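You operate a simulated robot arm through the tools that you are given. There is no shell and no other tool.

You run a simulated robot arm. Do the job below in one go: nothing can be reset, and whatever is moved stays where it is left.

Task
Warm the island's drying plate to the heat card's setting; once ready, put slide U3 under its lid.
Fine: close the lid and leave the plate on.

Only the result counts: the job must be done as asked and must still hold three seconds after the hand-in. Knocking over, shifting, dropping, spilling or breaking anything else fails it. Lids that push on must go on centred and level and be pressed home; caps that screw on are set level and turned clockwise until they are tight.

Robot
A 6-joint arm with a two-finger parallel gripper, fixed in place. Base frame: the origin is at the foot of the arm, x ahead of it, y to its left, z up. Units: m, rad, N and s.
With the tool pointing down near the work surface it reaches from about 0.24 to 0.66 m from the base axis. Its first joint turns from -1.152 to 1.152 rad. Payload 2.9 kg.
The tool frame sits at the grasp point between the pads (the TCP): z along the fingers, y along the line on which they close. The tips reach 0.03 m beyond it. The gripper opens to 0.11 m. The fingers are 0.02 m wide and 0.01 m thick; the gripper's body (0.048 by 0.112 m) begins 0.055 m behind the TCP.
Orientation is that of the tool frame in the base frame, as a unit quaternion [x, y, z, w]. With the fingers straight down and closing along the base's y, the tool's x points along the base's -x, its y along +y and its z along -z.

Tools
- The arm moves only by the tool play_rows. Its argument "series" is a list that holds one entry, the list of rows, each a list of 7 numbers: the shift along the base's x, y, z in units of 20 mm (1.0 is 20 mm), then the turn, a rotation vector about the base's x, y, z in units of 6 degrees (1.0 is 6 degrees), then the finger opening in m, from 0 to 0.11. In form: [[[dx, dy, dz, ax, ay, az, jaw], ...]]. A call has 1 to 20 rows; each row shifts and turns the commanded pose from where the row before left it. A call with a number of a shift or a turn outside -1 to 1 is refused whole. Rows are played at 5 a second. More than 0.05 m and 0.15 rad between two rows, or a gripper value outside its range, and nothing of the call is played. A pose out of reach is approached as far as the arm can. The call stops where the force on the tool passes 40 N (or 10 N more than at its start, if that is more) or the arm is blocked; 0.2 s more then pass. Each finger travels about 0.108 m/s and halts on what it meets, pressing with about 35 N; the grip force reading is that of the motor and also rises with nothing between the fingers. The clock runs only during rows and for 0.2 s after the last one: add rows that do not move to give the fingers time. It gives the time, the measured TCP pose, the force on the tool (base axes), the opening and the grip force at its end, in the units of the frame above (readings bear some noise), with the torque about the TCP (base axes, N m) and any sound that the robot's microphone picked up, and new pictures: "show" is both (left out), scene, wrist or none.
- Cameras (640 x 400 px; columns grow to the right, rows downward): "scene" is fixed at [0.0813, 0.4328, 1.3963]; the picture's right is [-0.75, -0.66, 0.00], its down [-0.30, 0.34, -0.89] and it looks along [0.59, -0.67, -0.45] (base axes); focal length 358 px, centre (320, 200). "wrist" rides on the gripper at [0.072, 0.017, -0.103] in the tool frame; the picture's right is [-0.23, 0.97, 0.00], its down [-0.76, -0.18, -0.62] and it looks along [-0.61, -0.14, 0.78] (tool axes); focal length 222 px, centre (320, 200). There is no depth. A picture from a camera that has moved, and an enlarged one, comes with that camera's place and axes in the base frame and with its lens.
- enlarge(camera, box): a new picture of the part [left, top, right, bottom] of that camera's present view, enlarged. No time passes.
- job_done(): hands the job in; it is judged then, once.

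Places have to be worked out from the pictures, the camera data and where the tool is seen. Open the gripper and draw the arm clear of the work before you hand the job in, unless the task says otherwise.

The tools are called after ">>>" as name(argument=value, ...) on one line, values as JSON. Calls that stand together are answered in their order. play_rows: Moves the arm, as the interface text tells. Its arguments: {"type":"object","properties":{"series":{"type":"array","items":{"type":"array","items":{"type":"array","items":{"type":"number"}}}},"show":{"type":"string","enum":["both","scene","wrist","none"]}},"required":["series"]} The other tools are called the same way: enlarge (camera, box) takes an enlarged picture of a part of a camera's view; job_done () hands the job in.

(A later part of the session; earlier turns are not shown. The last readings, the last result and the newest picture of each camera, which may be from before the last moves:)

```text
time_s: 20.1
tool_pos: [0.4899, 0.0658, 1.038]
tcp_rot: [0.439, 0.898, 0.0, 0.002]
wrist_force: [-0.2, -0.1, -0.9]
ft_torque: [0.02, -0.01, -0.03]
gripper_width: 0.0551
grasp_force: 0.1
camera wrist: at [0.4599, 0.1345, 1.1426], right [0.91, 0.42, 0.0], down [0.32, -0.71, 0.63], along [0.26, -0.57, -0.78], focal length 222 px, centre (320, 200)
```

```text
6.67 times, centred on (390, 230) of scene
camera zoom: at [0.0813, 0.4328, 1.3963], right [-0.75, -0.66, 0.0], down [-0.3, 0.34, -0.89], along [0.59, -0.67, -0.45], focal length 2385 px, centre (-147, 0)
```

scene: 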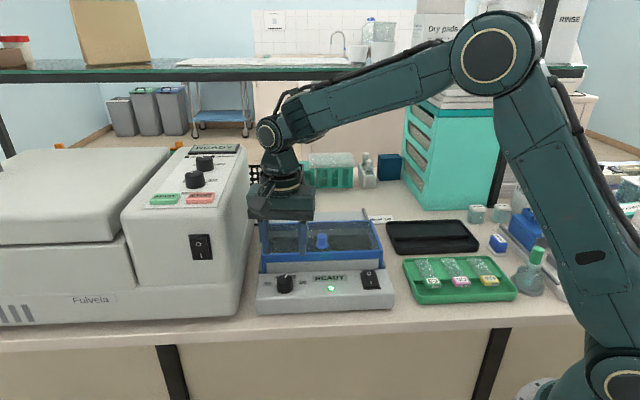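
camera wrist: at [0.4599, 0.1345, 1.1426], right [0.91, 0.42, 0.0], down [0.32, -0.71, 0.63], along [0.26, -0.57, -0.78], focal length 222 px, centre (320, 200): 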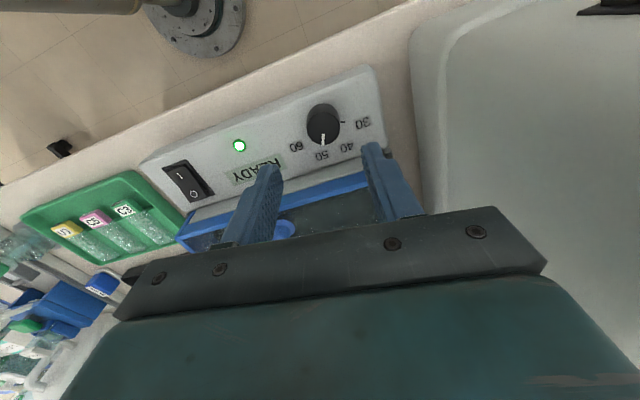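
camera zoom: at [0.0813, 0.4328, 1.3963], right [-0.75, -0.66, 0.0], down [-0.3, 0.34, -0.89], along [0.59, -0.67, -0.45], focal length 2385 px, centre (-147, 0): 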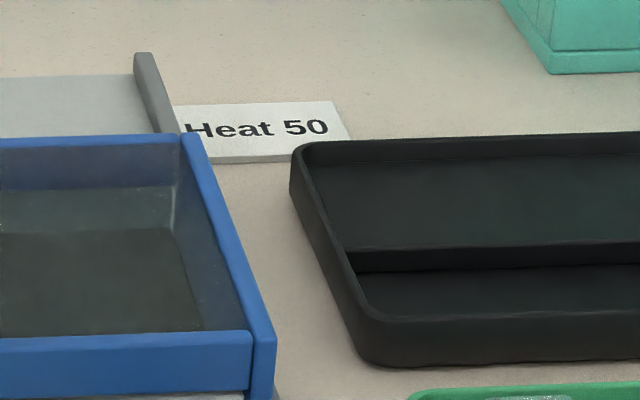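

The lid is a blue-framed glass box sitting between two rails that run back over an empty flat, so it looks like it slides toward the back. Its knob top is near (0.498, -0.045, 0.989). I'll rise, yaw to +45° so the fingers close along the sliding direction, and hover over the knob.

>>> play_rows(series=[[[0, 0, 0.9, 0, 0, 0.95, 0.06], [0, 0, 0.9, 0, 0, 0.95, 0.06], [0.03, -0.37, 0, 0, 0, 0.95, 0.06], [0.03, -0.37, 0, 0, 0, 0.95, 0.06], [0.03, -0.37, 0, 0, 0, 0.95, 0.06], [0.03, -0.37, 0, 0, 0, 0.95, 0.06], [0.03, -0.37, 0, 0, 0, 0.95, 0.06], [0.03, -0.37, 0, 0, 0, 0.95, 0.06], [0.03, -0.37, 0, 0, 0, 0.95, 0.06], [0.03, -0.37, 0, 0, 0, 0.95, 0.06], [0.03, -0.37, 0, 0, 0, 0.95, 0.06], [0.03, -0.37, 0, 0, 0, 0.95, 0.06], [0.03, -0.37, 0, 0, 0, 0.95, 0.06], [0.03, -0.37, 0, 0, 0, 0.95, 0.06], [0.03, -0.37, 0, 0, 0, 0.95, 0.06], [0.03, -0.37, 0, 0, 0, 0.95, 0.06], [0, 0, 0, 0, 0, 0.98, 0.06], [0, 0, 0, 0, 0, 0, 0.06]]], show="both")

>>> enlarge(camera="wrist", box=[200, 60, 440, 240])

>>> enlarge(camera="scene", box=[250, 200, 400, 310])

```text
time_s: 23.9
tool_pos: [0.4993, -0.036, 1.0732]
tcp_rot: [-0.382, 0.924, 0.002, 0.002]
wrist_force: [-0.5, 0.3, 0.5]
ft_torque: [-0.04, -0.02, -0.03]
gripper_width: 0.0601
grasp_force: 0.1
camera wrist: at [0.4366, -0.0751, 1.1767], right [-0.53, 0.85, 0.0], down [0.66, 0.41, 0.63], along [0.53, 0.33, -0.78], focal length 222 px, centre (320, 200)
```

scene: 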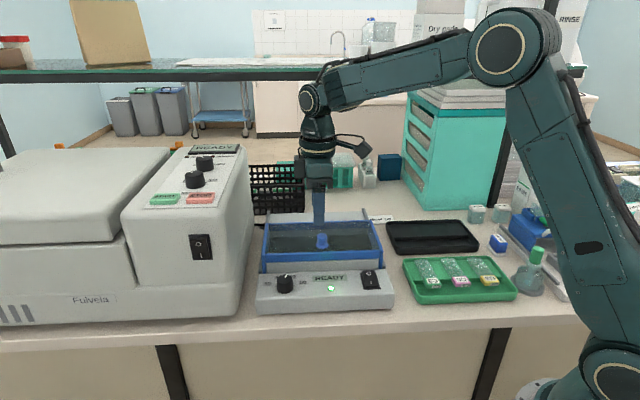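
wrist: 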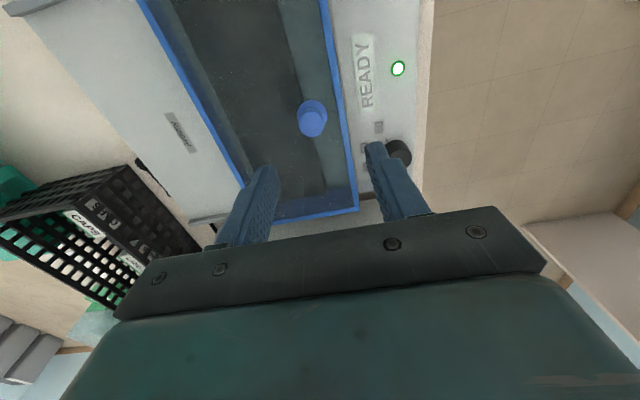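

```text
2.22 times, centred on (320, 150) of wrist
camera zoom: at [0.4366, -0.0751, 1.1767], right [-0.53, 0.85, 0.0], down [0.66, 0.41, 0.63], along [0.53, 0.33, -0.78], focal length 494 px, centre (320, 311)
```

zoom: 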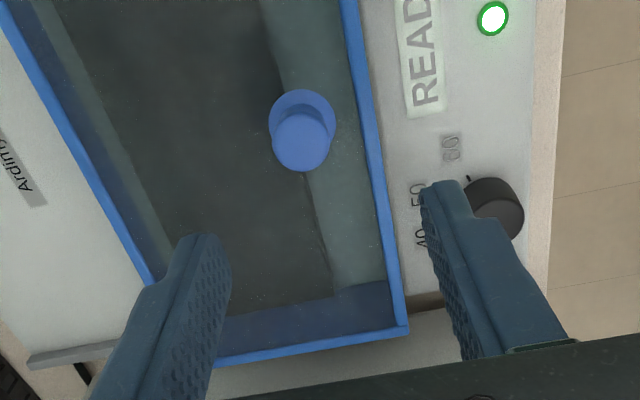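

```text
3.64 times, centred on (325, 255) of scene
camera zoom: at [0.0813, 0.4328, 1.3963], right [-0.75, -0.66, 0.0], down [-0.3, 0.34, -0.89], along [0.59, -0.67, -0.45], focal length 1301 px, centre (302, 0)
```

zoom: 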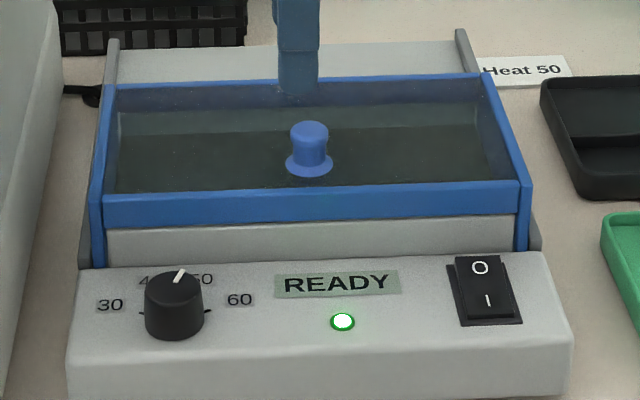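

The knob centre reads (0.498, -0.046). I'll shift over it and lower until the tips just reach the knob's top, then check the clearances to the lid rim.

>>> play_rows(series=[[[-0.08, -0.5, 0, 0, 0, 0, 0.05], [0, 0, -1, 0, 0, 0, 0.05], [0, 0, -1, 0, 0, 0, 0.05], [0, 0, -1, 0, 0, 0, 0.05], [0, 0, 0, 0, 0, 0, 0.05]]], show="both")

>>> enlarge(camera="wrist", box=[200, 60, 440, 240])

>>> enlarge(camera="scene", box=[270, 190, 380, 280])

```text
time_s: 25.1
tool_pos: [0.4963, -0.0469, 1.0142]
tcp_rot: [-0.38, 0.925, 0.001, 0.002]
wrist_force: [0.6, 0.5, 0.5]
ft_torque: [-0.01, 0.0, 0.01]
gripper_width: 0.0503
grasp_force: 0.0
camera wrist: at [0.4346, -0.0859, 1.1182], right [-0.53, 0.85, 0.0], down [0.66, 0.41, 0.63], along [0.53, 0.33, -0.78], focal length 222 px, centre (320, 200)
```

scene: 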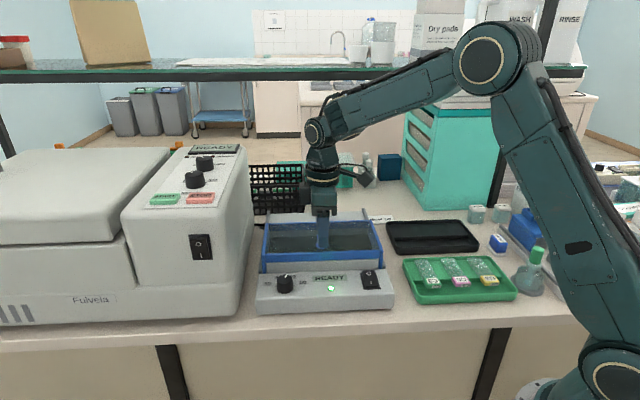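
wrist: 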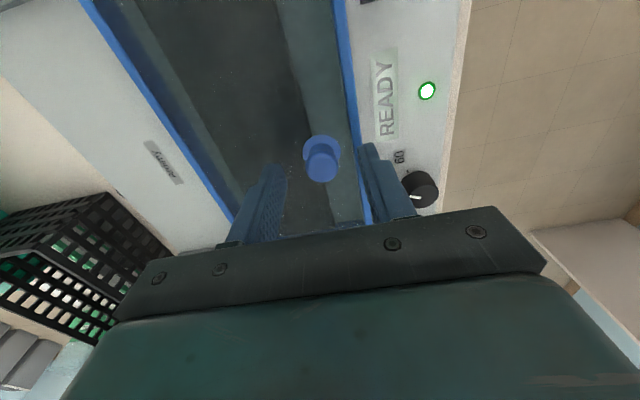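

```text
2.22 times, centred on (320, 150) of wrist
camera zoom: at [0.4346, -0.0859, 1.1182], right [-0.53, 0.85, 0.0], down [0.66, 0.41, 0.63], along [0.53, 0.33, -0.78], focal length 494 px, centre (320, 311)
```

zoom: 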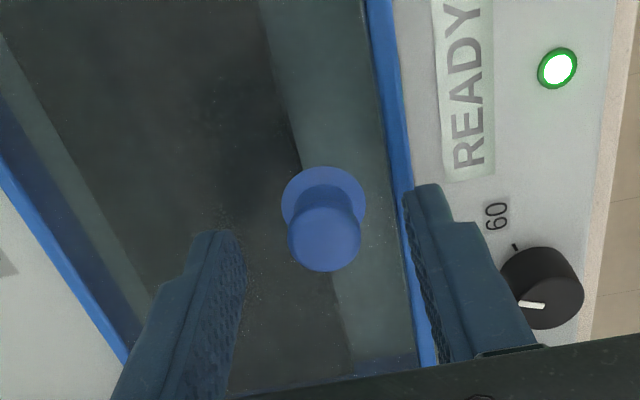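

```text
4.44 times, centred on (325, 235) of scene
camera zoom: at [0.0813, 0.4328, 1.3963], right [-0.75, -0.66, 0.0], down [-0.3, 0.34, -0.89], along [0.59, -0.67, -0.45], focal length 1590 px, centre (298, 44)
```

zoom: 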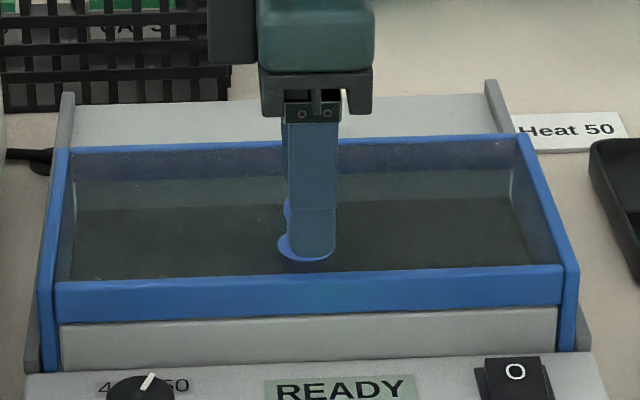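

The knob is centred between the fingers to within about 1.5 mm. I'll lower 9 mm and close on the knob.

>>> play_rows(series=[[[0, 0, -0.45, 0, 0, 0, 0.05], [0, 0, 0, 0, 0, 0, 0.05], [0, 0, 0, 0, 0, 0, 0.01], [0, 0, 0, 0, 0, 0, 0.01], [0, 0, 0, 0, 0, 0, 0.01]]], show="both")

>>> enlarge(camera="wrist", box=[200, 60, 440, 240])

```text
time_s: 26.3
tool_pos: [0.4977, -0.0453, 1.0057]
tcp_rot: [-0.382, 0.924, 0.002, 0.0]
wrist_force: [-0.1, 2.2, -2.2]
ft_torque: [0.06, 0.01, -0.01]
gripper_width: 0.0202
grasp_force: 45.3
camera wrist: at [0.4364, -0.0842, 1.1097], right [-0.53, 0.85, 0.0], down [0.66, 0.41, 0.63], along [0.53, 0.33, -0.78], focal length 222 px, centre (320, 200)
```

scene: 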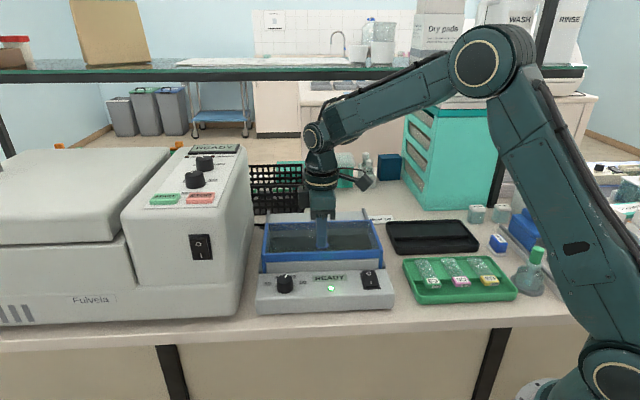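
wrist: 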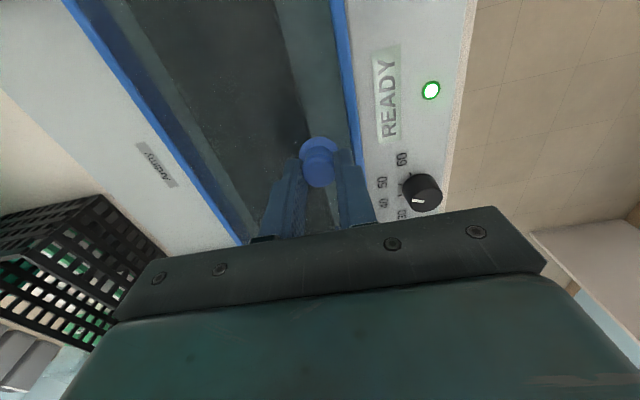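

```text
2.22 times, centred on (320, 150) of wrist
camera zoom: at [0.4364, -0.0842, 1.1097], right [-0.53, 0.85, 0.0], down [0.66, 0.41, 0.63], along [0.53, 0.33, -0.78], focal length 494 px, centre (320, 311)
```

zoom: 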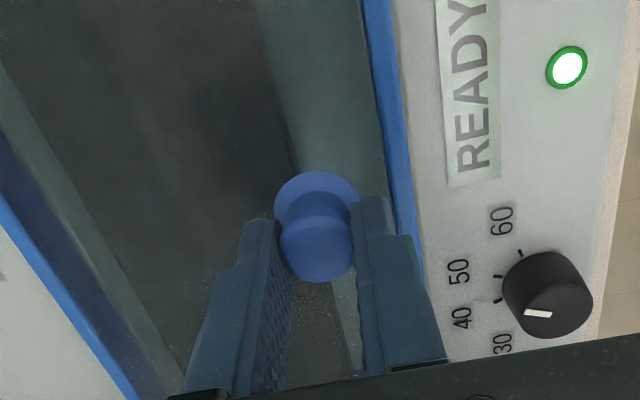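

The lid knob is gripped at 20 mm. From this angle I can also double-check the dial, so I'll zoom on it before moving the lid.

>>> enlarge(camera="wrist", box=[370, 140, 460, 220])

```text
5.00 times, centred on (415, 180) of wrist
camera zoom: at [0.4364, -0.0842, 1.1097], right [-0.53, 0.85, 0.0], down [0.66, 0.41, 0.63], along [0.53, 0.33, -0.78], focal length 1111 px, centre (-155, 300)
```

zoom: 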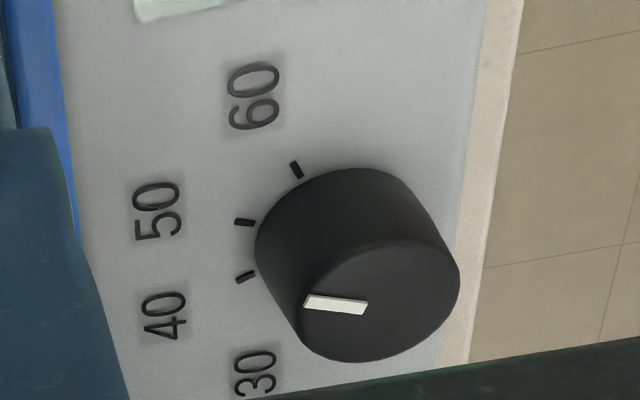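

The mark's direction is -66.2° and the 50 tick's is -65.6°, so the dial is on 50. Now I'll try sliding the lid toward the back by about 20 mm along (0.707, -0.707), watching the force.

>>> play_rows(series=[[[0.177, -0.177, 0, 0, 0, 0, 0.01], [0.177, -0.177, 0, 0, 0, 0, 0.01], [0.177, -0.177, 0, 0, 0, 0, 0.01], [0.177, -0.177, 0, 0, 0, 0, 0.01], [0, 0, 0, 0, 0, 0, 0.01]]], show="both")

>>> enlarge(camera="scene", box=[250, 190, 400, 290])

```text
time_s: 27.5
tool_pos: [0.5118, -0.0615, 1.0072]
tcp_rot: [-0.384, 0.923, 0.0, 0.004]
wrist_force: [17.4, 19.7, 3.5]
ft_torque: [0.2, -0.18, 0.04]
gripper_width: 0.0196
grasp_force: 45.2
camera wrist: at [0.45, -0.0988, 1.1094], right [-0.53, 0.85, 0.0], down [0.66, 0.41, 0.63], along [0.53, 0.33, -0.78], focal length 222 px, centre (320, 200)
```

scene: 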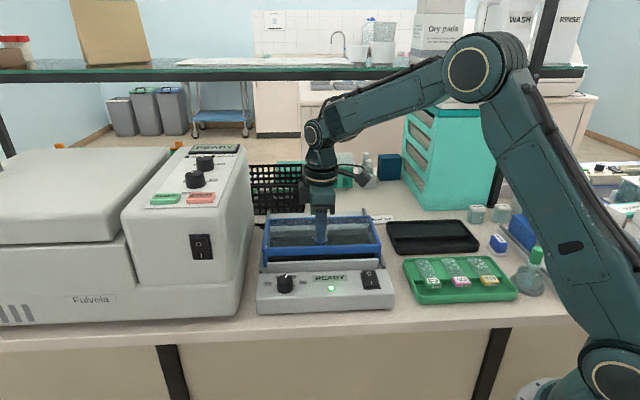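
wrist: 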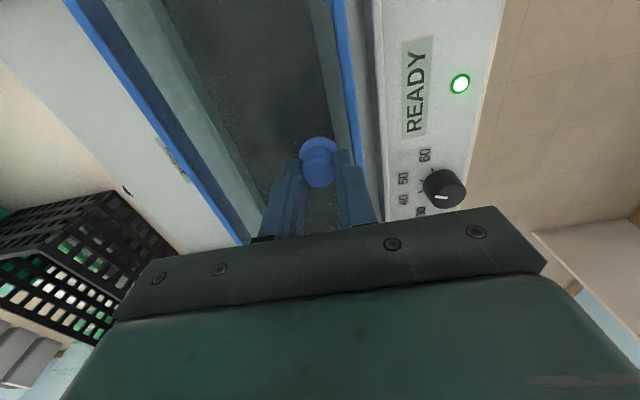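

```text
4.00 times, centred on (325, 240) of scene
camera zoom: at [0.0817, 0.4333, 1.3961], right [-0.75, -0.66, 0.0], down [-0.3, 0.34, -0.89], along [0.59, -0.67, -0.45], focal length 1431 px, centre (300, 40)
```

zoom: 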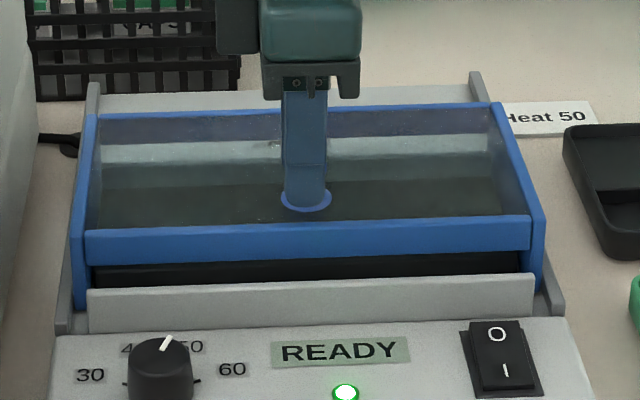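

The lid slides back along its rails, but a sideways force of about 26 N has built up along (+x, +y). I'll ease sideways by about 1.4 mm and re-read the force before continuing.

>>> play_rows(series=[[[0.05, 0.05, 0, 0, 0, 0, 0.01], [0, 0, 0, 0, 0, 0, 0.01]]], show="none")

```text
time_s: 28.1
tool_pos: [0.5117, -0.0609, 1.0052]
tcp_rot: [-0.381, 0.925, 0.002, 0.001]
wrist_force: [13.2, 11.6, 2.3]
ft_torque: [0.77, -0.79, 0.09]
gripper_width: 0.0198
grasp_force: 45.2
```

The sideways force fell to about 18 N, so roughly another 2.8 mm should relieve it.

>>> play_rows(series=[[[0.05, 0.05, 0, 0, 0, 0, 0.01], [0.05, 0.05, 0, 0, 0, 0, 0.01], [0, 0, 0, 0, 0, 0, 0.01]]], show="both")

```text
time_s: 28.9
tool_pos: [0.5125, -0.0605, 1.005]
tcp_rot: [-0.379, 0.925, 0.001, -0.001]
wrist_force: [-8.1, -9.9, 13.3]
ft_torque: [-0.02, -0.12, -0.03]
gripper_width: 0.0201
grasp_force: 45.0
camera wrist: at [0.4504, -0.0982, 1.1099], right [-0.52, 0.85, 0.0], down [0.67, 0.41, 0.62], along [0.53, 0.33, -0.78], focal length 222 px, centre (320, 200)
```

scene: 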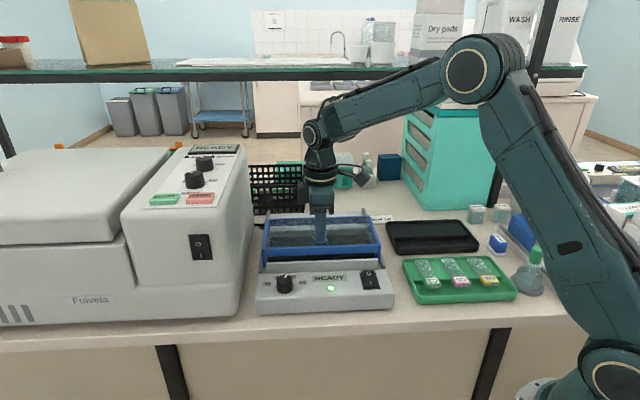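
wrist: 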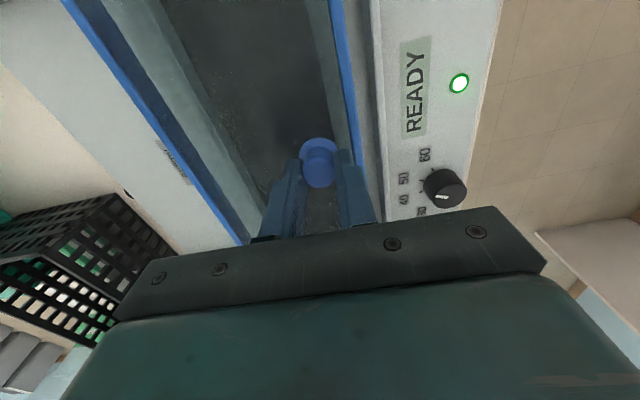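

The sideways force has reversed slightly, to about -13 N, so the centre line is between these two positions. I'll keep sliding back another 20 mm and watch how the sideways force changes.

>>> play_rows(series=[[[0.15, -0.2, 0, 0, 0, 0, 0.01], [0.177, -0.177, 0, 0, 0, 0, 0.01], [0.177, -0.177, 0, 0, 0, 0, 0.01], [0.177, -0.177, 0, 0, 0, 0, 0.01], [0, 0, 0, 0, 0, 0, 0.01]]], show="none")

>>> enlarge(camera="scene", box=[250, 190, 400, 290])

```text
time_s: 30.1
tool_pos: [0.5271, -0.0746, 1.0045]
tcp_rot: [-0.38, 0.925, 0.002, 0.0]
wrist_force: [-17.2, -17.0, 13.1]
ft_torque: [-0.32, 0.32, 0.01]
gripper_width: 0.0199
grasp_force: 44.8
```

```text
4.00 times, centred on (325, 240) of scene
camera zoom: at [0.0806, 0.4323, 1.3965], right [-0.75, -0.66, 0.0], down [-0.3, 0.34, -0.89], along [0.59, -0.67, -0.45], focal length 1431 px, centre (300, 40)
```

zoom: 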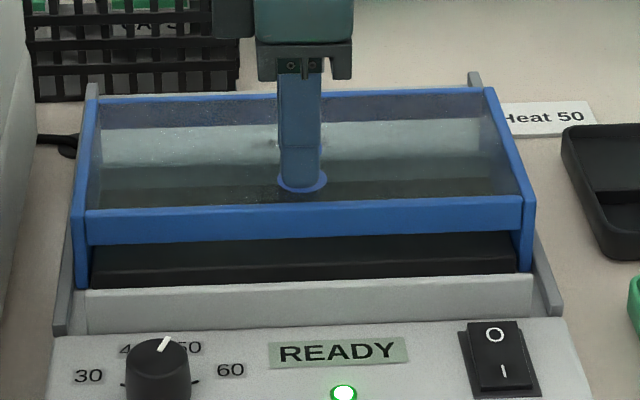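

The sideways force is now -24 N, the other way. I'll ease back about 2 mm in that direction, without sliding, and re-read.

>>> play_rows(series=[[[-0.035, -0.035, 0, 0, 0, 0, 0.01], [-0.035, -0.035, 0, 0, 0, 0, 0.01], [0, 0, 0, 0, 0, 0, 0.01]]], show="none")

```text
time_s: 30.9
tool_pos: [0.5265, -0.0734, 1.0047]
tcp_rot: [-0.383, 0.924, 0.002, 0.003]
wrist_force: [-4.4, -4.1, 10.6]
ft_torque: [-0.45, 0.51, -0.02]
gripper_width: 0.0201
grasp_force: 44.6
```

The force is now small (about 6 N sideways). I'll slide another 20 mm with a slightly adjusted direction.

>>> play_rows(series=[[[0.171, -0.183, 0.02, 0, 0, 0, 0.01], [0.171, -0.183, 0, 0, 0, 0, 0.01], [0.171, -0.183, 0, 0, 0, 0, 0.01], [0.171, -0.183, 0, 0, 0, 0, 0.01], [0, 0, 0, 0, 0, 0, 0.01]]], show="none")

>>> enlarge(camera="scene", box=[250, 190, 400, 290])

```text
time_s: 32.1
tool_pos: [0.5394, -0.0873, 1.0043]
tcp_rot: [-0.383, 0.924, 0.001, 0.002]
wrist_force: [9.2, 10.6, 0.2]
ft_torque: [0.21, -0.17, 0.01]
gripper_width: 0.0203
grasp_force: 44.4
```

```text
4.00 times, centred on (325, 240) of scene
camera zoom: at [0.0815, 0.4331, 1.3962], right [-0.75, -0.66, 0.0], down [-0.3, 0.34, -0.89], along [0.59, -0.67, -0.45], focal length 1431 px, centre (300, 40)
```

zoom: 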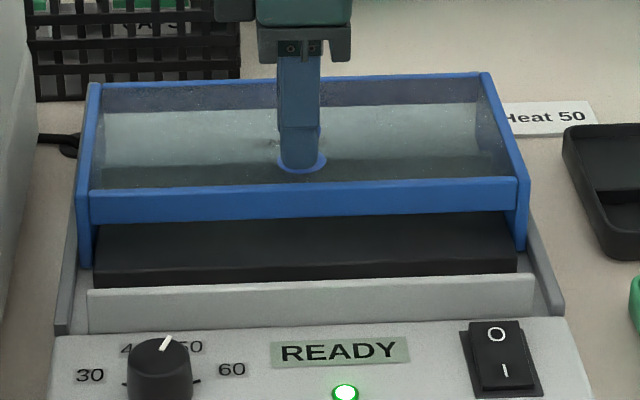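

The lid moves smoothly at roughly 44°, with the sideways force now around +14 N. I'll correct sideways a little and keep sliding to widen the opening.

>>> play_rows(series=[[[0.19, -0.165, 0, 0, 0, 0, 0.01], [0.175, -0.179, 0, 0, 0, 0, 0.01], [0.175, -0.179, 0, 0, 0, 0, 0.01], [0.175, -0.179, 0, 0, 0, 0, 0.01], [0, 0, 0, 0, 0, 0, 0.01]]], show="none")

>>> enlarge(camera="scene", box=[250, 180, 400, 290])

```text
time_s: 33.3
tool_pos: [0.5546, -0.1027, 1.0048]
tcp_rot: [-0.383, 0.924, 0.002, 0.001]
wrist_force: [16.8, 19.4, -12.1]
ft_torque: [0.31, -0.33, 0.01]
gripper_width: 0.02
grasp_force: 45.2
```

```text
3.64 times, centred on (325, 235) of scene
camera zoom: at [0.082, 0.4333, 1.3961], right [-0.75, -0.66, 0.0], down [-0.3, 0.34, -0.89], along [0.59, -0.67, -0.45], focal length 1301 px, centre (302, 73)
```

zoom: 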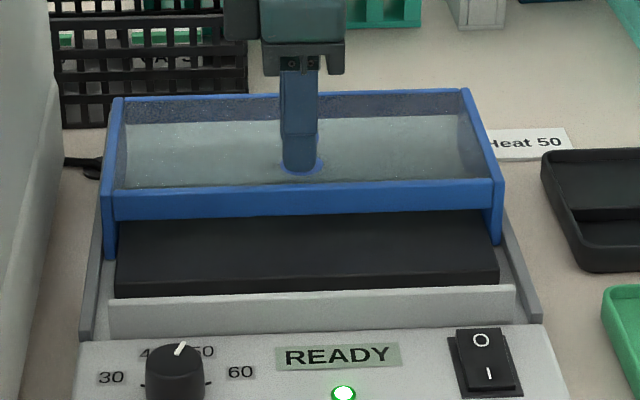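

The opening now shows a dark heated slab. The side force is about +25 N, so I'll ease about 2.5 mm sideways and then slide roughly 10 mm further back toward the end stop.

>>> play_rows(series=[[[0.045, 0.045, 0, 0, 0, 0, 0.01], [0.045, 0.045, 0, 0, 0, 0, 0.01], [0.182, -0.172, 0, 0, 0, 0, 0.01], [0.182, -0.172, 0, 0, 0, 0, 0.01], [0, 0, 0, 0, 0, 0, 0.01]]], show="both")

>>> enlarge(camera="scene", box=[250, 180, 400, 290])

```text
time_s: 34.5
tool_pos: [0.5618, -0.1081, 1.0051]
tcp_rot: [-0.379, 0.925, 0.003, -0.001]
wrist_force: [-3.1, -4.9, -15.4]
ft_torque: [-0.14, 0.16, -0.09]
gripper_width: 0.0201
grasp_force: 45.0
camera wrist: at [0.4999, -0.1472, 1.1095], right [-0.52, 0.85, 0.01], down [0.67, 0.41, 0.62], along [0.53, 0.33, -0.78], focal length 222 px, centre (320, 200)
```

scene: 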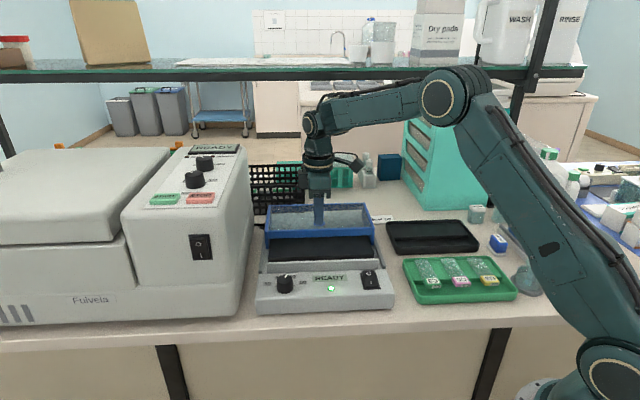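
wrist: 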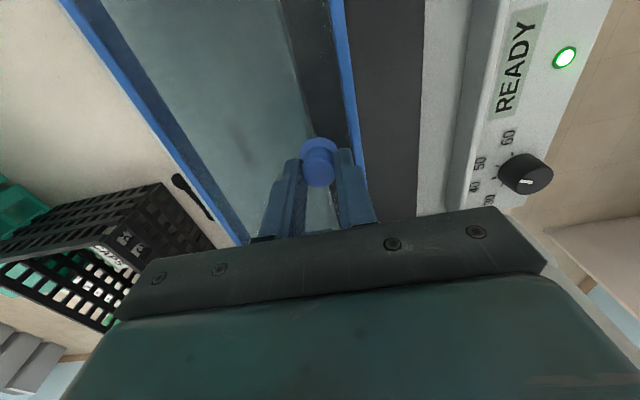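

```text
3.64 times, centred on (325, 235) of scene
camera zoom: at [0.0815, 0.4326, 1.3963], right [-0.75, -0.66, 0.0], down [-0.3, 0.34, -0.89], along [0.59, -0.67, -0.45], focal length 1301 px, centre (302, 73)
```

zoom: 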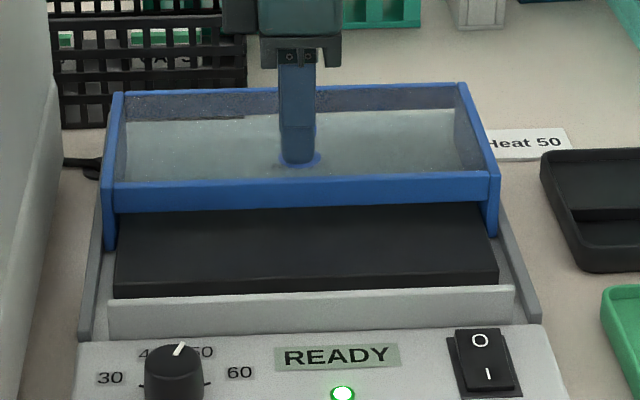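

The lid is back about 90 mm and the forces are low. I'll release the knob, rise clear, and look at the opened plate and lid.

>>> play_rows(series=[[[0, 0, 0, 0, 0, 0, 0.045], [0, 0, 0, 0, 0, 0, 0.045], [0, 0, 0, 0, 0, 0, 0.045], [0, 0, 0.5, 0, 0, 0, 0.045], [0, 0, 1, 0, 0, 0, 0.045], [0, 0, 1, 0, 0, 0, 0.045], [0, 0, 1, 0, 0, 0, 0.045], [0, 0, 1, 0, 0, 0, 0.045], [0, 0, 0, 0, 0, 0, 0.045]]], show="both")

>>> enlarge(camera="scene", box=[250, 180, 400, 290])

>>> enlarge(camera="wrist", box=[200, 0, 520, 240])

```text
time_s: 36.5
tool_pos: [0.5614, -0.1063, 1.098]
tcp_rot: [-0.382, 0.924, 0.001, 0.001]
wrist_force: [-0.5, 0.1, -1.3]
ft_torque: [0.01, 0.03, 0.01]
gripper_width: 0.0451
grasp_force: 0.1
camera wrist: at [0.4998, -0.145, 1.2011], right [-0.53, 0.85, 0.0], down [0.66, 0.41, 0.63], along [0.53, 0.33, -0.78], focal length 222 px, centre (320, 200)
```

scene: 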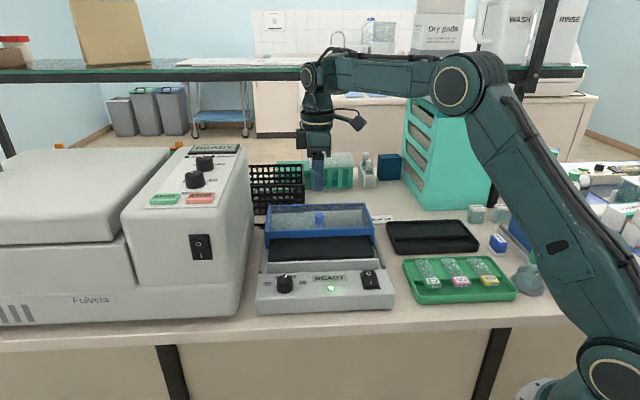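
wrist: 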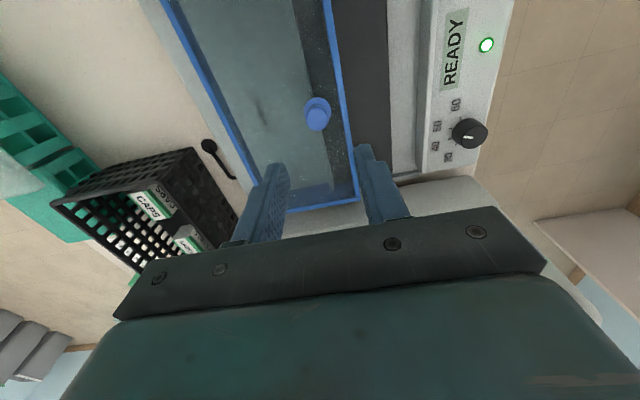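

```text
3.64 times, centred on (325, 235) of scene
camera zoom: at [0.0813, 0.4328, 1.3963], right [-0.75, -0.66, 0.0], down [-0.3, 0.34, -0.89], along [0.59, -0.67, -0.45], focal length 1301 px, centre (302, 73)
```

zoom: 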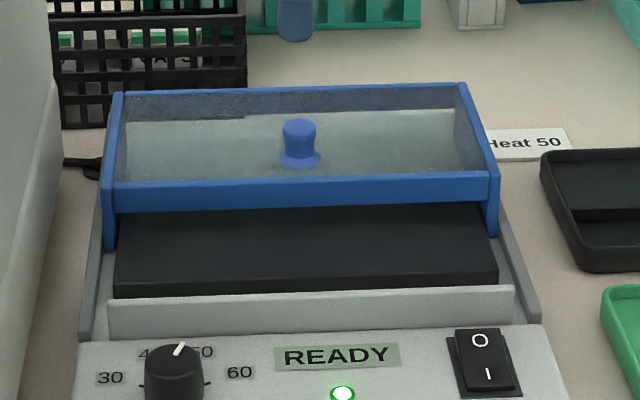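

```text
1.67 times, centred on (360, 120) of wrist
camera zoom: at [0.4998, -0.145, 1.2011], right [-0.53, 0.85, 0.0], down [0.66, 0.41, 0.63], along [0.53, 0.33, -0.78], focal length 370 px, centre (253, 333)
```

zoom: 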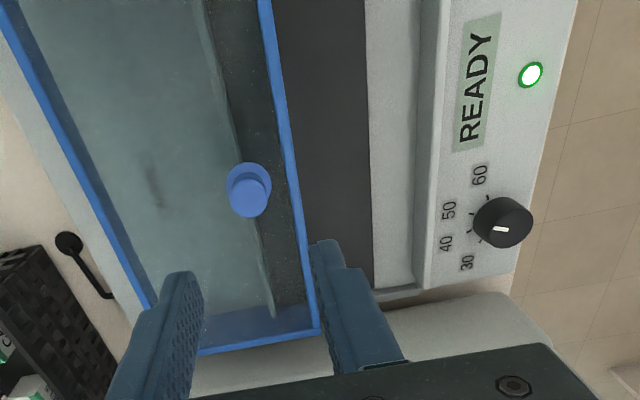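

The lid rests open with about 55 mm of slab exposed. The slab top is near z 0.934, and the dial and READY are unchanged. Next I'll move over to the green tray with the tool yawed to -45° and look closely at U3.

>>> play_rows(series=[[[-0.97, -0.31, 0.06, 0, 0, -0.94, 0.045], [-0.97, -0.31, 0.06, 0, 0, -0.94, 0.045], [-0.97, -0.31, 0.06, 0, 0, -0.94, 0.045], [-0.97, -0.31, 0.06, 0, 0, -0.94, 0.045], [-0.97, -0.31, 0.06, 0, 0, -0.94, 0.045], [-0.97, -0.31, 0.06, 0, 0, -0.94, 0.045], [-0.97, -0.31, 0.06, 0, 0, -0.94, 0.045], [-0.97, -0.31, 0.06, 0, 0, -0.94, 0.045], [-0.97, -0.31, 0.06, 0, 0, -0.94, 0.045], [-0.97, -0.31, 0.06, 0, 0, -0.94, 0.045], [-0.97, -0.31, 0.06, 0, 0, -0.94, 0.045], [-0.97, -0.31, 0.06, 0, 0, -0.94, 0.045], [-0.97, -0.31, 0.06, 0, 0, -0.94, 0.045], [-0.97, -0.31, 0.06, 0, 0, -0.94, 0.045], [-0.97, -0.31, 0.06, 0, 0, -0.94, 0.045], [-0.97, -0.31, 0.06, 0, 0, -0.94, 0.045], [0, 0, 0, 0, 0, 0, 0.045]]], show="both")

>>> enlarge(camera="wrist", box=[120, 40, 380, 220])

>>> enlarge(camera="scene", box=[400, 240, 540, 310])

```text
time_s: 40.1
tool_pos: [0.2558, -0.206, 1.116]
tcp_rot: [0.386, 0.922, 0.001, 0.002]
wrist_force: [-0.1, -0.2, 0.0]
ft_torque: [0.0, 0.01, 0.01]
gripper_width: 0.0453
grasp_force: 0.0
camera wrist: at [0.2176, -0.1411, 1.22], right [0.85, 0.52, 0.0], down [0.41, -0.67, 0.63], along [0.33, -0.53, -0.78], focal length 222 px, centre (320, 200)
```

scene: 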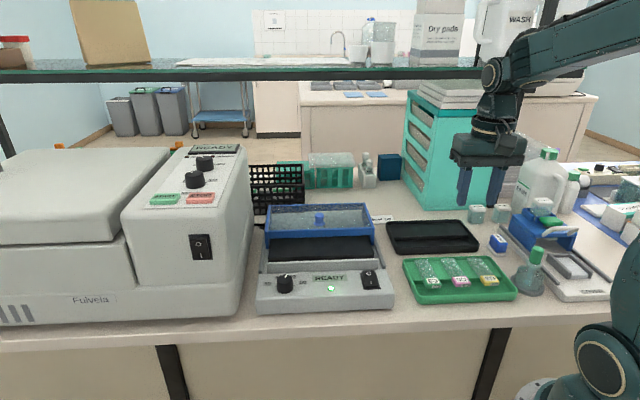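
wrist: 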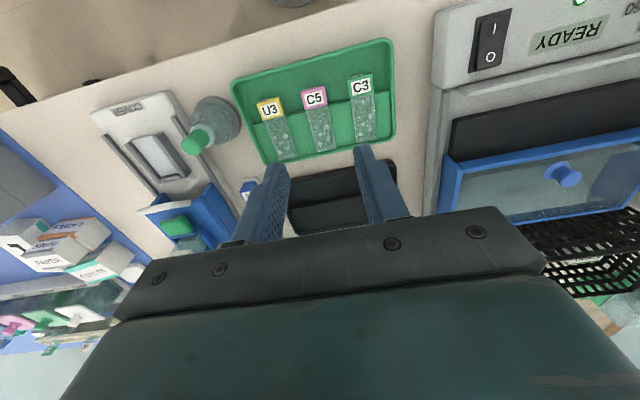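

```text
2.22 times, centred on (250, 130) of wrist
camera zoom: at [0.2176, -0.1411, 1.22], right [0.85, 0.52, 0.0], down [0.41, -0.67, 0.63], along [0.33, -0.53, -0.78], focal length 494 px, centre (476, 356)
```

zoom: 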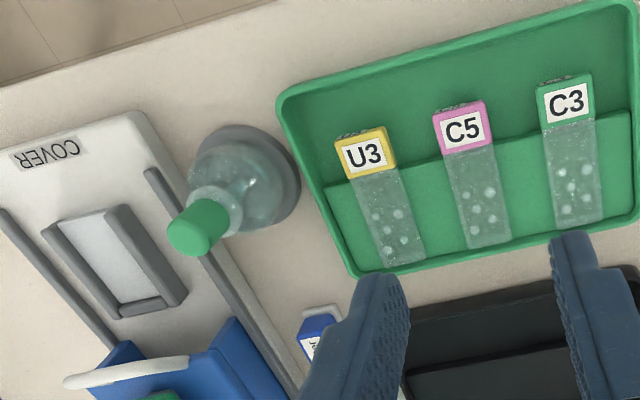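

```text
4.57 times, centred on (470, 275) of scene
camera zoom: at [0.0813, 0.4328, 1.3963], right [-0.75, -0.66, 0.0], down [-0.3, 0.34, -0.89], along [0.59, -0.67, -0.45], focal length 1636 px, centre (-366, -143)
```

zoom: 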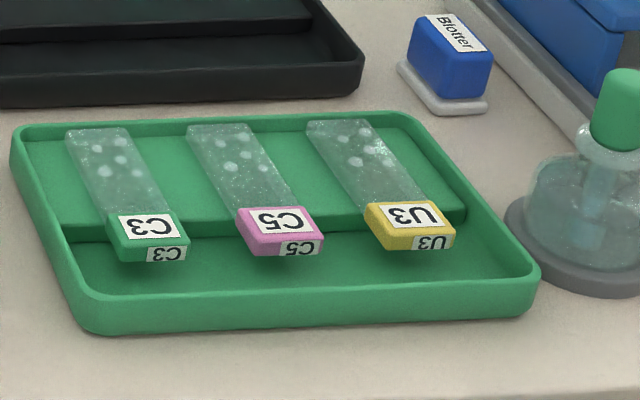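

Triangulating from three views puts the U3 label top at about (0.209, -0.255, 0.907). The slide runs along roughly (0.70, -0.71), about 31 mm wide and 88 mm long, with a thick label block. I need to know whether the block hangs below the glass, so I'll zoom in.

>>> enlarge(camera="scene", box=[455, 250, 525, 305])

>>> enlarge(camera="wrist", box=[240, 80, 310, 170])

>>> enlarge(camera="scene", box=[405, 250, 465, 300])

```text
7.27 times, centred on (490, 278) of scene
camera zoom: at [0.0813, 0.4328, 1.3963], right [-0.75, -0.66, 0.0], down [-0.3, 0.34, -0.89], along [0.59, -0.67, -0.45], focal length 2602 px, centre (-916, -364)
```

zoom: 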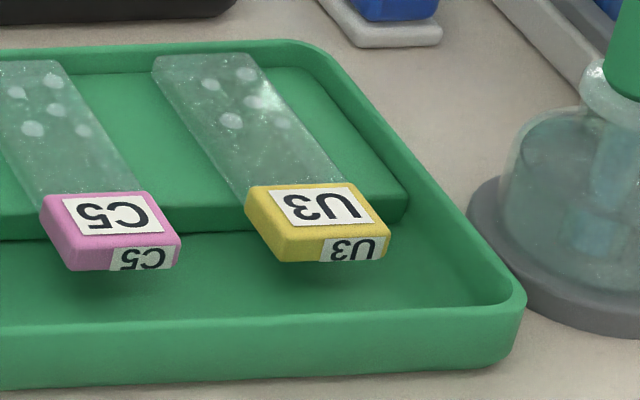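

```text
4.44 times, centred on (275, 125) of wrist
camera zoom: at [0.2176, -0.1411, 1.22], right [0.85, 0.52, 0.0], down [0.41, -0.67, 0.63], along [0.33, -0.53, -0.78], focal length 987 px, centre (520, 533)
```

zoom: 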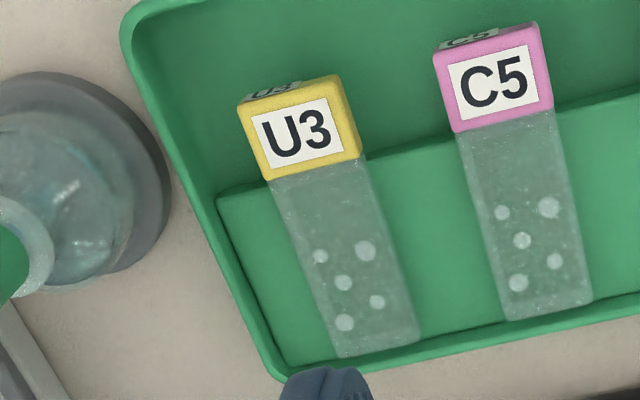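

```text
8.00 times, centred on (435, 275) of scene
camera zoom: at [0.0813, 0.4328, 1.3963], right [-0.75, -0.66, 0.0], down [-0.3, 0.34, -0.89], along [0.59, -0.67, -0.45], focal length 2862 px, centre (-600, -400)
```

zoom: 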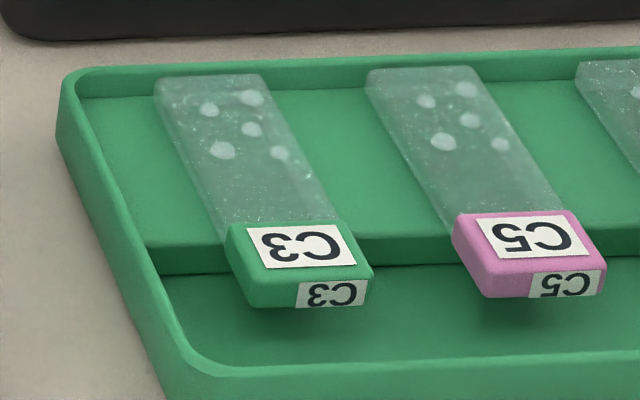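

The label block is about 10 mm thick and extends below the glass, so the slide needs its label overhanging an edge, as in the tray. The plate has a matching gap in front of the slab. The 85 mm slab calls for the lid a bit further back than now, so I'll return over the plate with closed fingers, inspect the gap and push the lid further.

>>> play_rows(series=[[[0.93, 0.508, -0.1, 0, 0, 0, 0.045], [0.93, 0.508, -0.1, 0, 0, 0, 0.02], [0.93, 0.508, -0.1, 0, 0, 0, 0.0], [0.93, 0.508, -0.1, 0, 0, 0, 0.0], [0.93, 0.508, -0.1, 0, 0, 0, 0.0], [0.93, 0.508, -0.1, 0, 0, 0, 0.0], [0.93, 0.508, -0.1, 0, 0, 0, 0.0], [0.93, 0.508, -0.1, 0, 0, 0, 0.0], [0.93, 0.508, -0.1, 0, 0, 0, 0.0], [0.93, 0.508, -0.1, 0, 0, 0, 0.0], [0.93, 0.508, -0.1, 0, 0, 0, 0.0], [0.93, 0.508, -0.1, 0, 0, 0, 0.0], [0.93, 0.508, -0.1, 0, 0, 0, 0.0], [0.93, 0.508, -0.1, 0, 0, 0, 0.0], [0, 0, 0, 0, 0, 0, 0]]], show="both")

>>> enlarge(camera="wrist", box=[180, 40, 500, 240])

```text
time_s: 43.3
tool_pos: [0.5144, -0.0641, 1.0868]
tcp_rot: [0.386, 0.923, 0.0, 0.002]
wrist_force: [0.3, -0.1, -0.5]
ft_torque: [0.02, -0.01, 0.0]
gripper_width: 0.0
grasp_force: 35.0
camera wrist: at [0.4754, 0.001, 1.1914], right [0.85, 0.52, 0.0], down [0.41, -0.67, 0.63], along [0.33, -0.53, -0.78], focal length 222 px, centre (320, 200)
```

scene: 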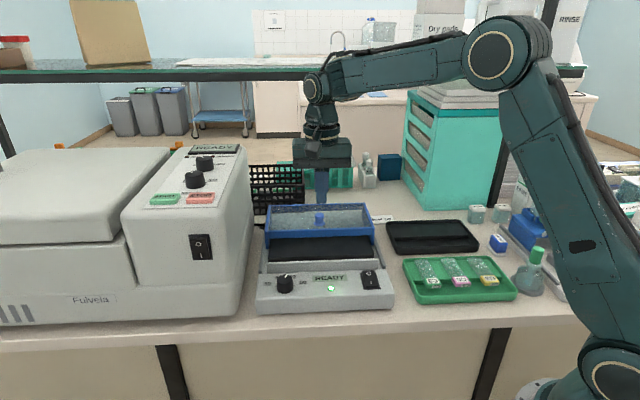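
wrist: 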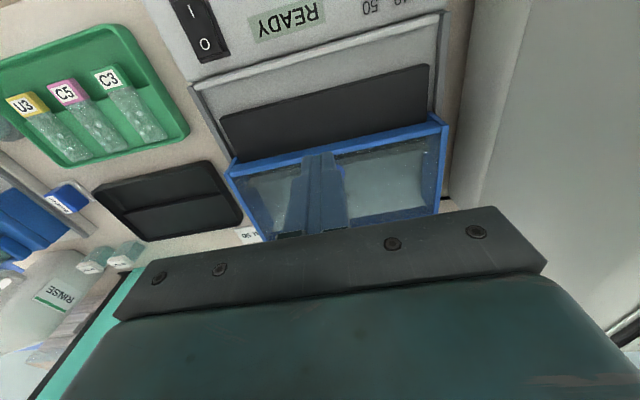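

```text
2.00 times, centred on (340, 140) of wrist
camera zoom: at [0.4754, 0.001, 1.1914], right [0.85, 0.52, 0.0], down [0.41, -0.67, 0.63], along [0.33, -0.53, -0.78], focal length 444 px, centre (280, 320)
```

zoom: 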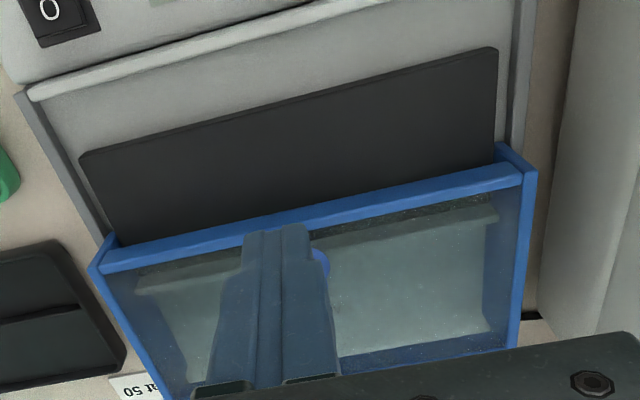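

The gap in front of the slab is about 33 mm wide (b = 0.359 to 0.392) with its floor below the slab top, which fits the 22 mm label. The lid front is at b ≈ 0.445 and I'd like about 25 mm more. I'll lower the closed fingers in front of the lid's front bar.

>>> play_rows(series=[[[0, 0, -0.96, 0, 0, 0, 0], [0, 0, -0.96, 0, 0, 0, 0], [0, 0, -0.96, 0, 0, 0, 0], [0, 0, -0.96, 0, 0, 0, 0], [0, 0, -0.96, 0, 0, 0, 0], [0, 0, 0, 0, 0, 0, 0]]], show="both")

>>> enlarge(camera="wrist", box=[180, 40, 500, 240])

>>> enlarge(camera="scene", box=[250, 190, 400, 290])

```text
time_s: 44.7
tool_pos: [0.5133, -0.0643, 0.9902]
tcp_rot: [0.387, 0.922, 0.001, 0.002]
wrist_force: [0.3, 0.3, -0.5]
ft_torque: [-0.02, 0.01, 0.02]
gripper_width: 0.0002
grasp_force: 35.1
camera wrist: at [0.4753, 0.0005, 1.0945], right [0.85, 0.52, 0.0], down [0.41, -0.67, 0.63], along [0.33, -0.53, -0.78], focal length 222 px, centre (320, 200)
```

scene: 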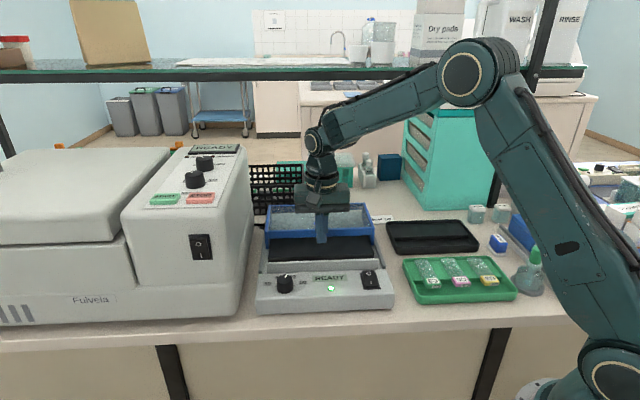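
wrist: 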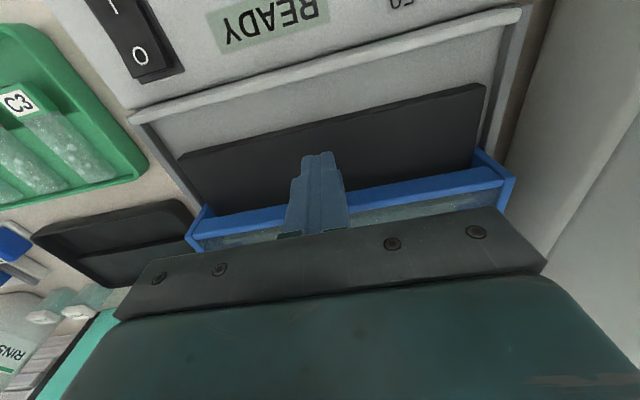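

```text
2.00 times, centred on (340, 140) of wrist
camera zoom: at [0.4753, 0.0005, 1.0945], right [0.85, 0.52, 0.0], down [0.41, -0.67, 0.63], along [0.33, -0.53, -0.78], focal length 444 px, centre (280, 320)
```

zoom: 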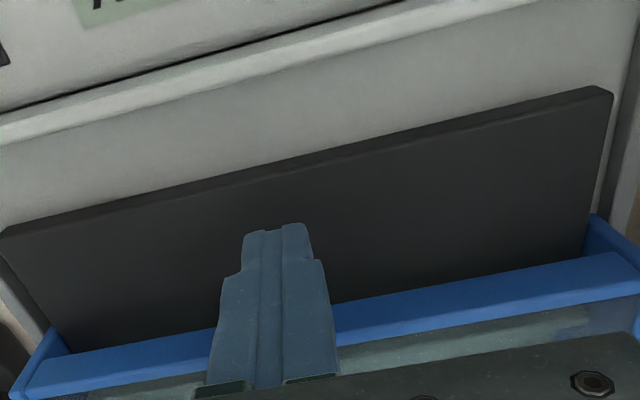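

```text
4.00 times, centred on (325, 240) of scene
camera zoom: at [0.0813, 0.4328, 1.3963], right [-0.75, -0.66, 0.0], down [-0.3, 0.34, -0.89], along [0.59, -0.67, -0.45], focal length 1431 px, centre (300, 40)
```

zoom: 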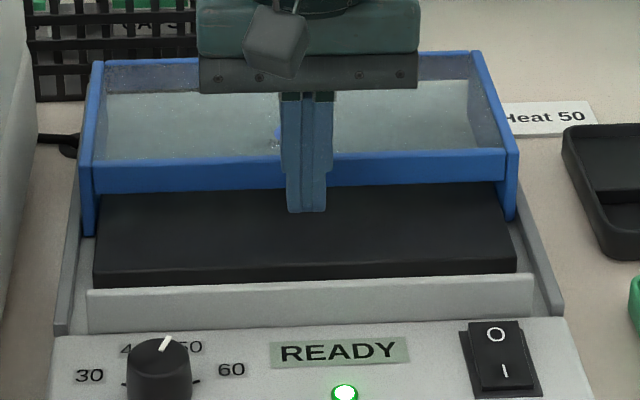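

The closed fingers are about 25 mm in front of the lid bar. I'll move back along the rail direction to meet the bar and push it in small steps.

>>> play_rows(series=[[[0.18, -0.174, 0, 0, 0, 0, 0], [0.18, -0.174, 0, 0, 0, 0, 0], [0.18, -0.174, 0, 0, 0, 0, 0], [0.18, -0.174, 0, 0, 0, 0, 0], [0.18, -0.174, 0, 0, 0, 0, 0], [0.18, -0.174, 0, 0, 0, 0, 0], [0.18, -0.174, 0, 0, 0, 0, 0], [0, 0, 0, 0, 0, 0, 0]]], show="both")

>>> enlarge(camera="scene", box=[250, 190, 400, 290])

```text
time_s: 46.5
tool_pos: [0.5391, -0.0884, 0.9901]
tcp_rot: [0.386, 0.923, 0.0, 0.002]
wrist_force: [0.2, 0.0, 0.3]
ft_torque: [0.0, 0.03, 0.01]
gripper_width: 0.0
grasp_force: 35.4
camera wrist: at [0.5011, -0.0241, 1.095], right [0.85, 0.52, 0.0], down [0.41, -0.67, 0.63], along [0.33, -0.53, -0.78], focal length 222 px, centre (320, 200)
```

scene: 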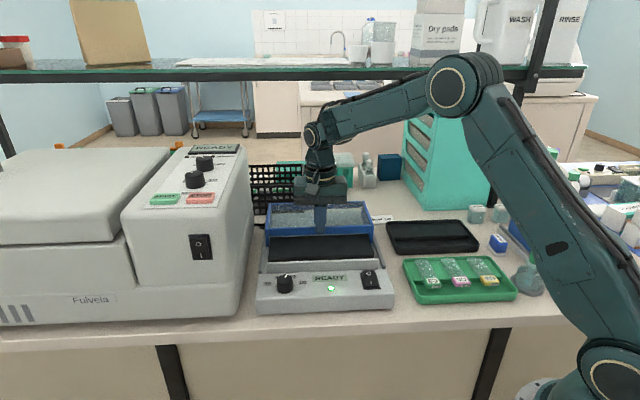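
wrist: 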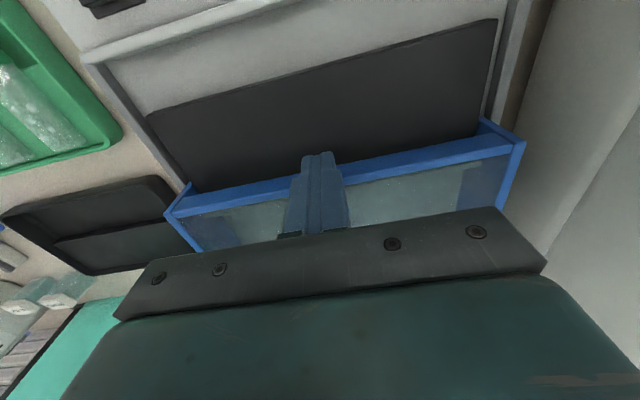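

```text
4.00 times, centred on (325, 240) of scene
camera zoom: at [0.0813, 0.4328, 1.3963], right [-0.75, -0.66, 0.0], down [-0.3, 0.34, -0.89], along [0.59, -0.67, -0.45], focal length 1431 px, centre (300, 40)
```

zoom: 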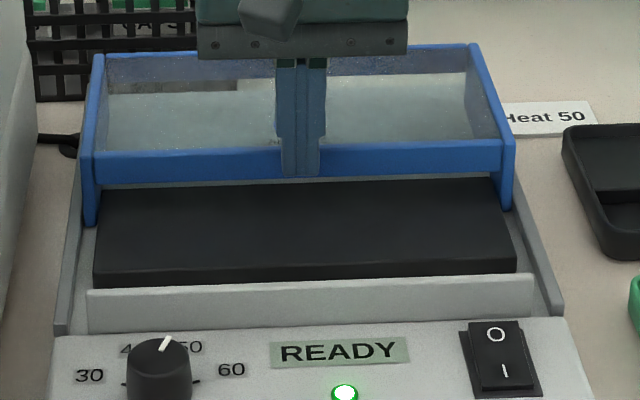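

The lid moves easily and its front is now at b ≈ 0.454. I'll push 15 mm further, checking the force for an end stop.

>>> play_rows(series=[[[0.18, -0.174, 0, 0, 0, 0, 0], [0.18, -0.174, 0, 0, 0, 0, 0], [0.18, -0.174, 0, 0, 0, 0, 0], [0, 0, 0, 0, 0, 0, 0]]], show="none")

>>> enlarge(camera="scene", box=[250, 190, 400, 290])

```text
time_s: 47.5
tool_pos: [0.5506, -0.1012, 0.991]
tcp_rot: [0.386, 0.922, 0.0, 0.002]
wrist_force: [-1.4, 1.7, 0.7]
ft_torque: [0.03, 0.02, 0.0]
gripper_width: 0.0
grasp_force: 35.0
```

```text
4.00 times, centred on (325, 240) of scene
camera zoom: at [0.0813, 0.4328, 1.3963], right [-0.75, -0.66, 0.0], down [-0.3, 0.34, -0.89], along [0.59, -0.67, -0.45], focal length 1431 px, centre (300, 40)
```

zoom: 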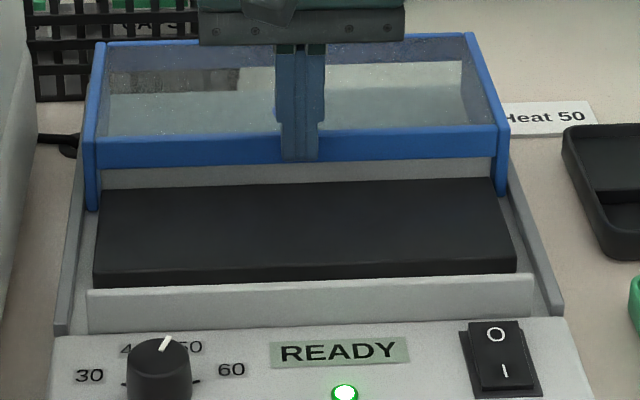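

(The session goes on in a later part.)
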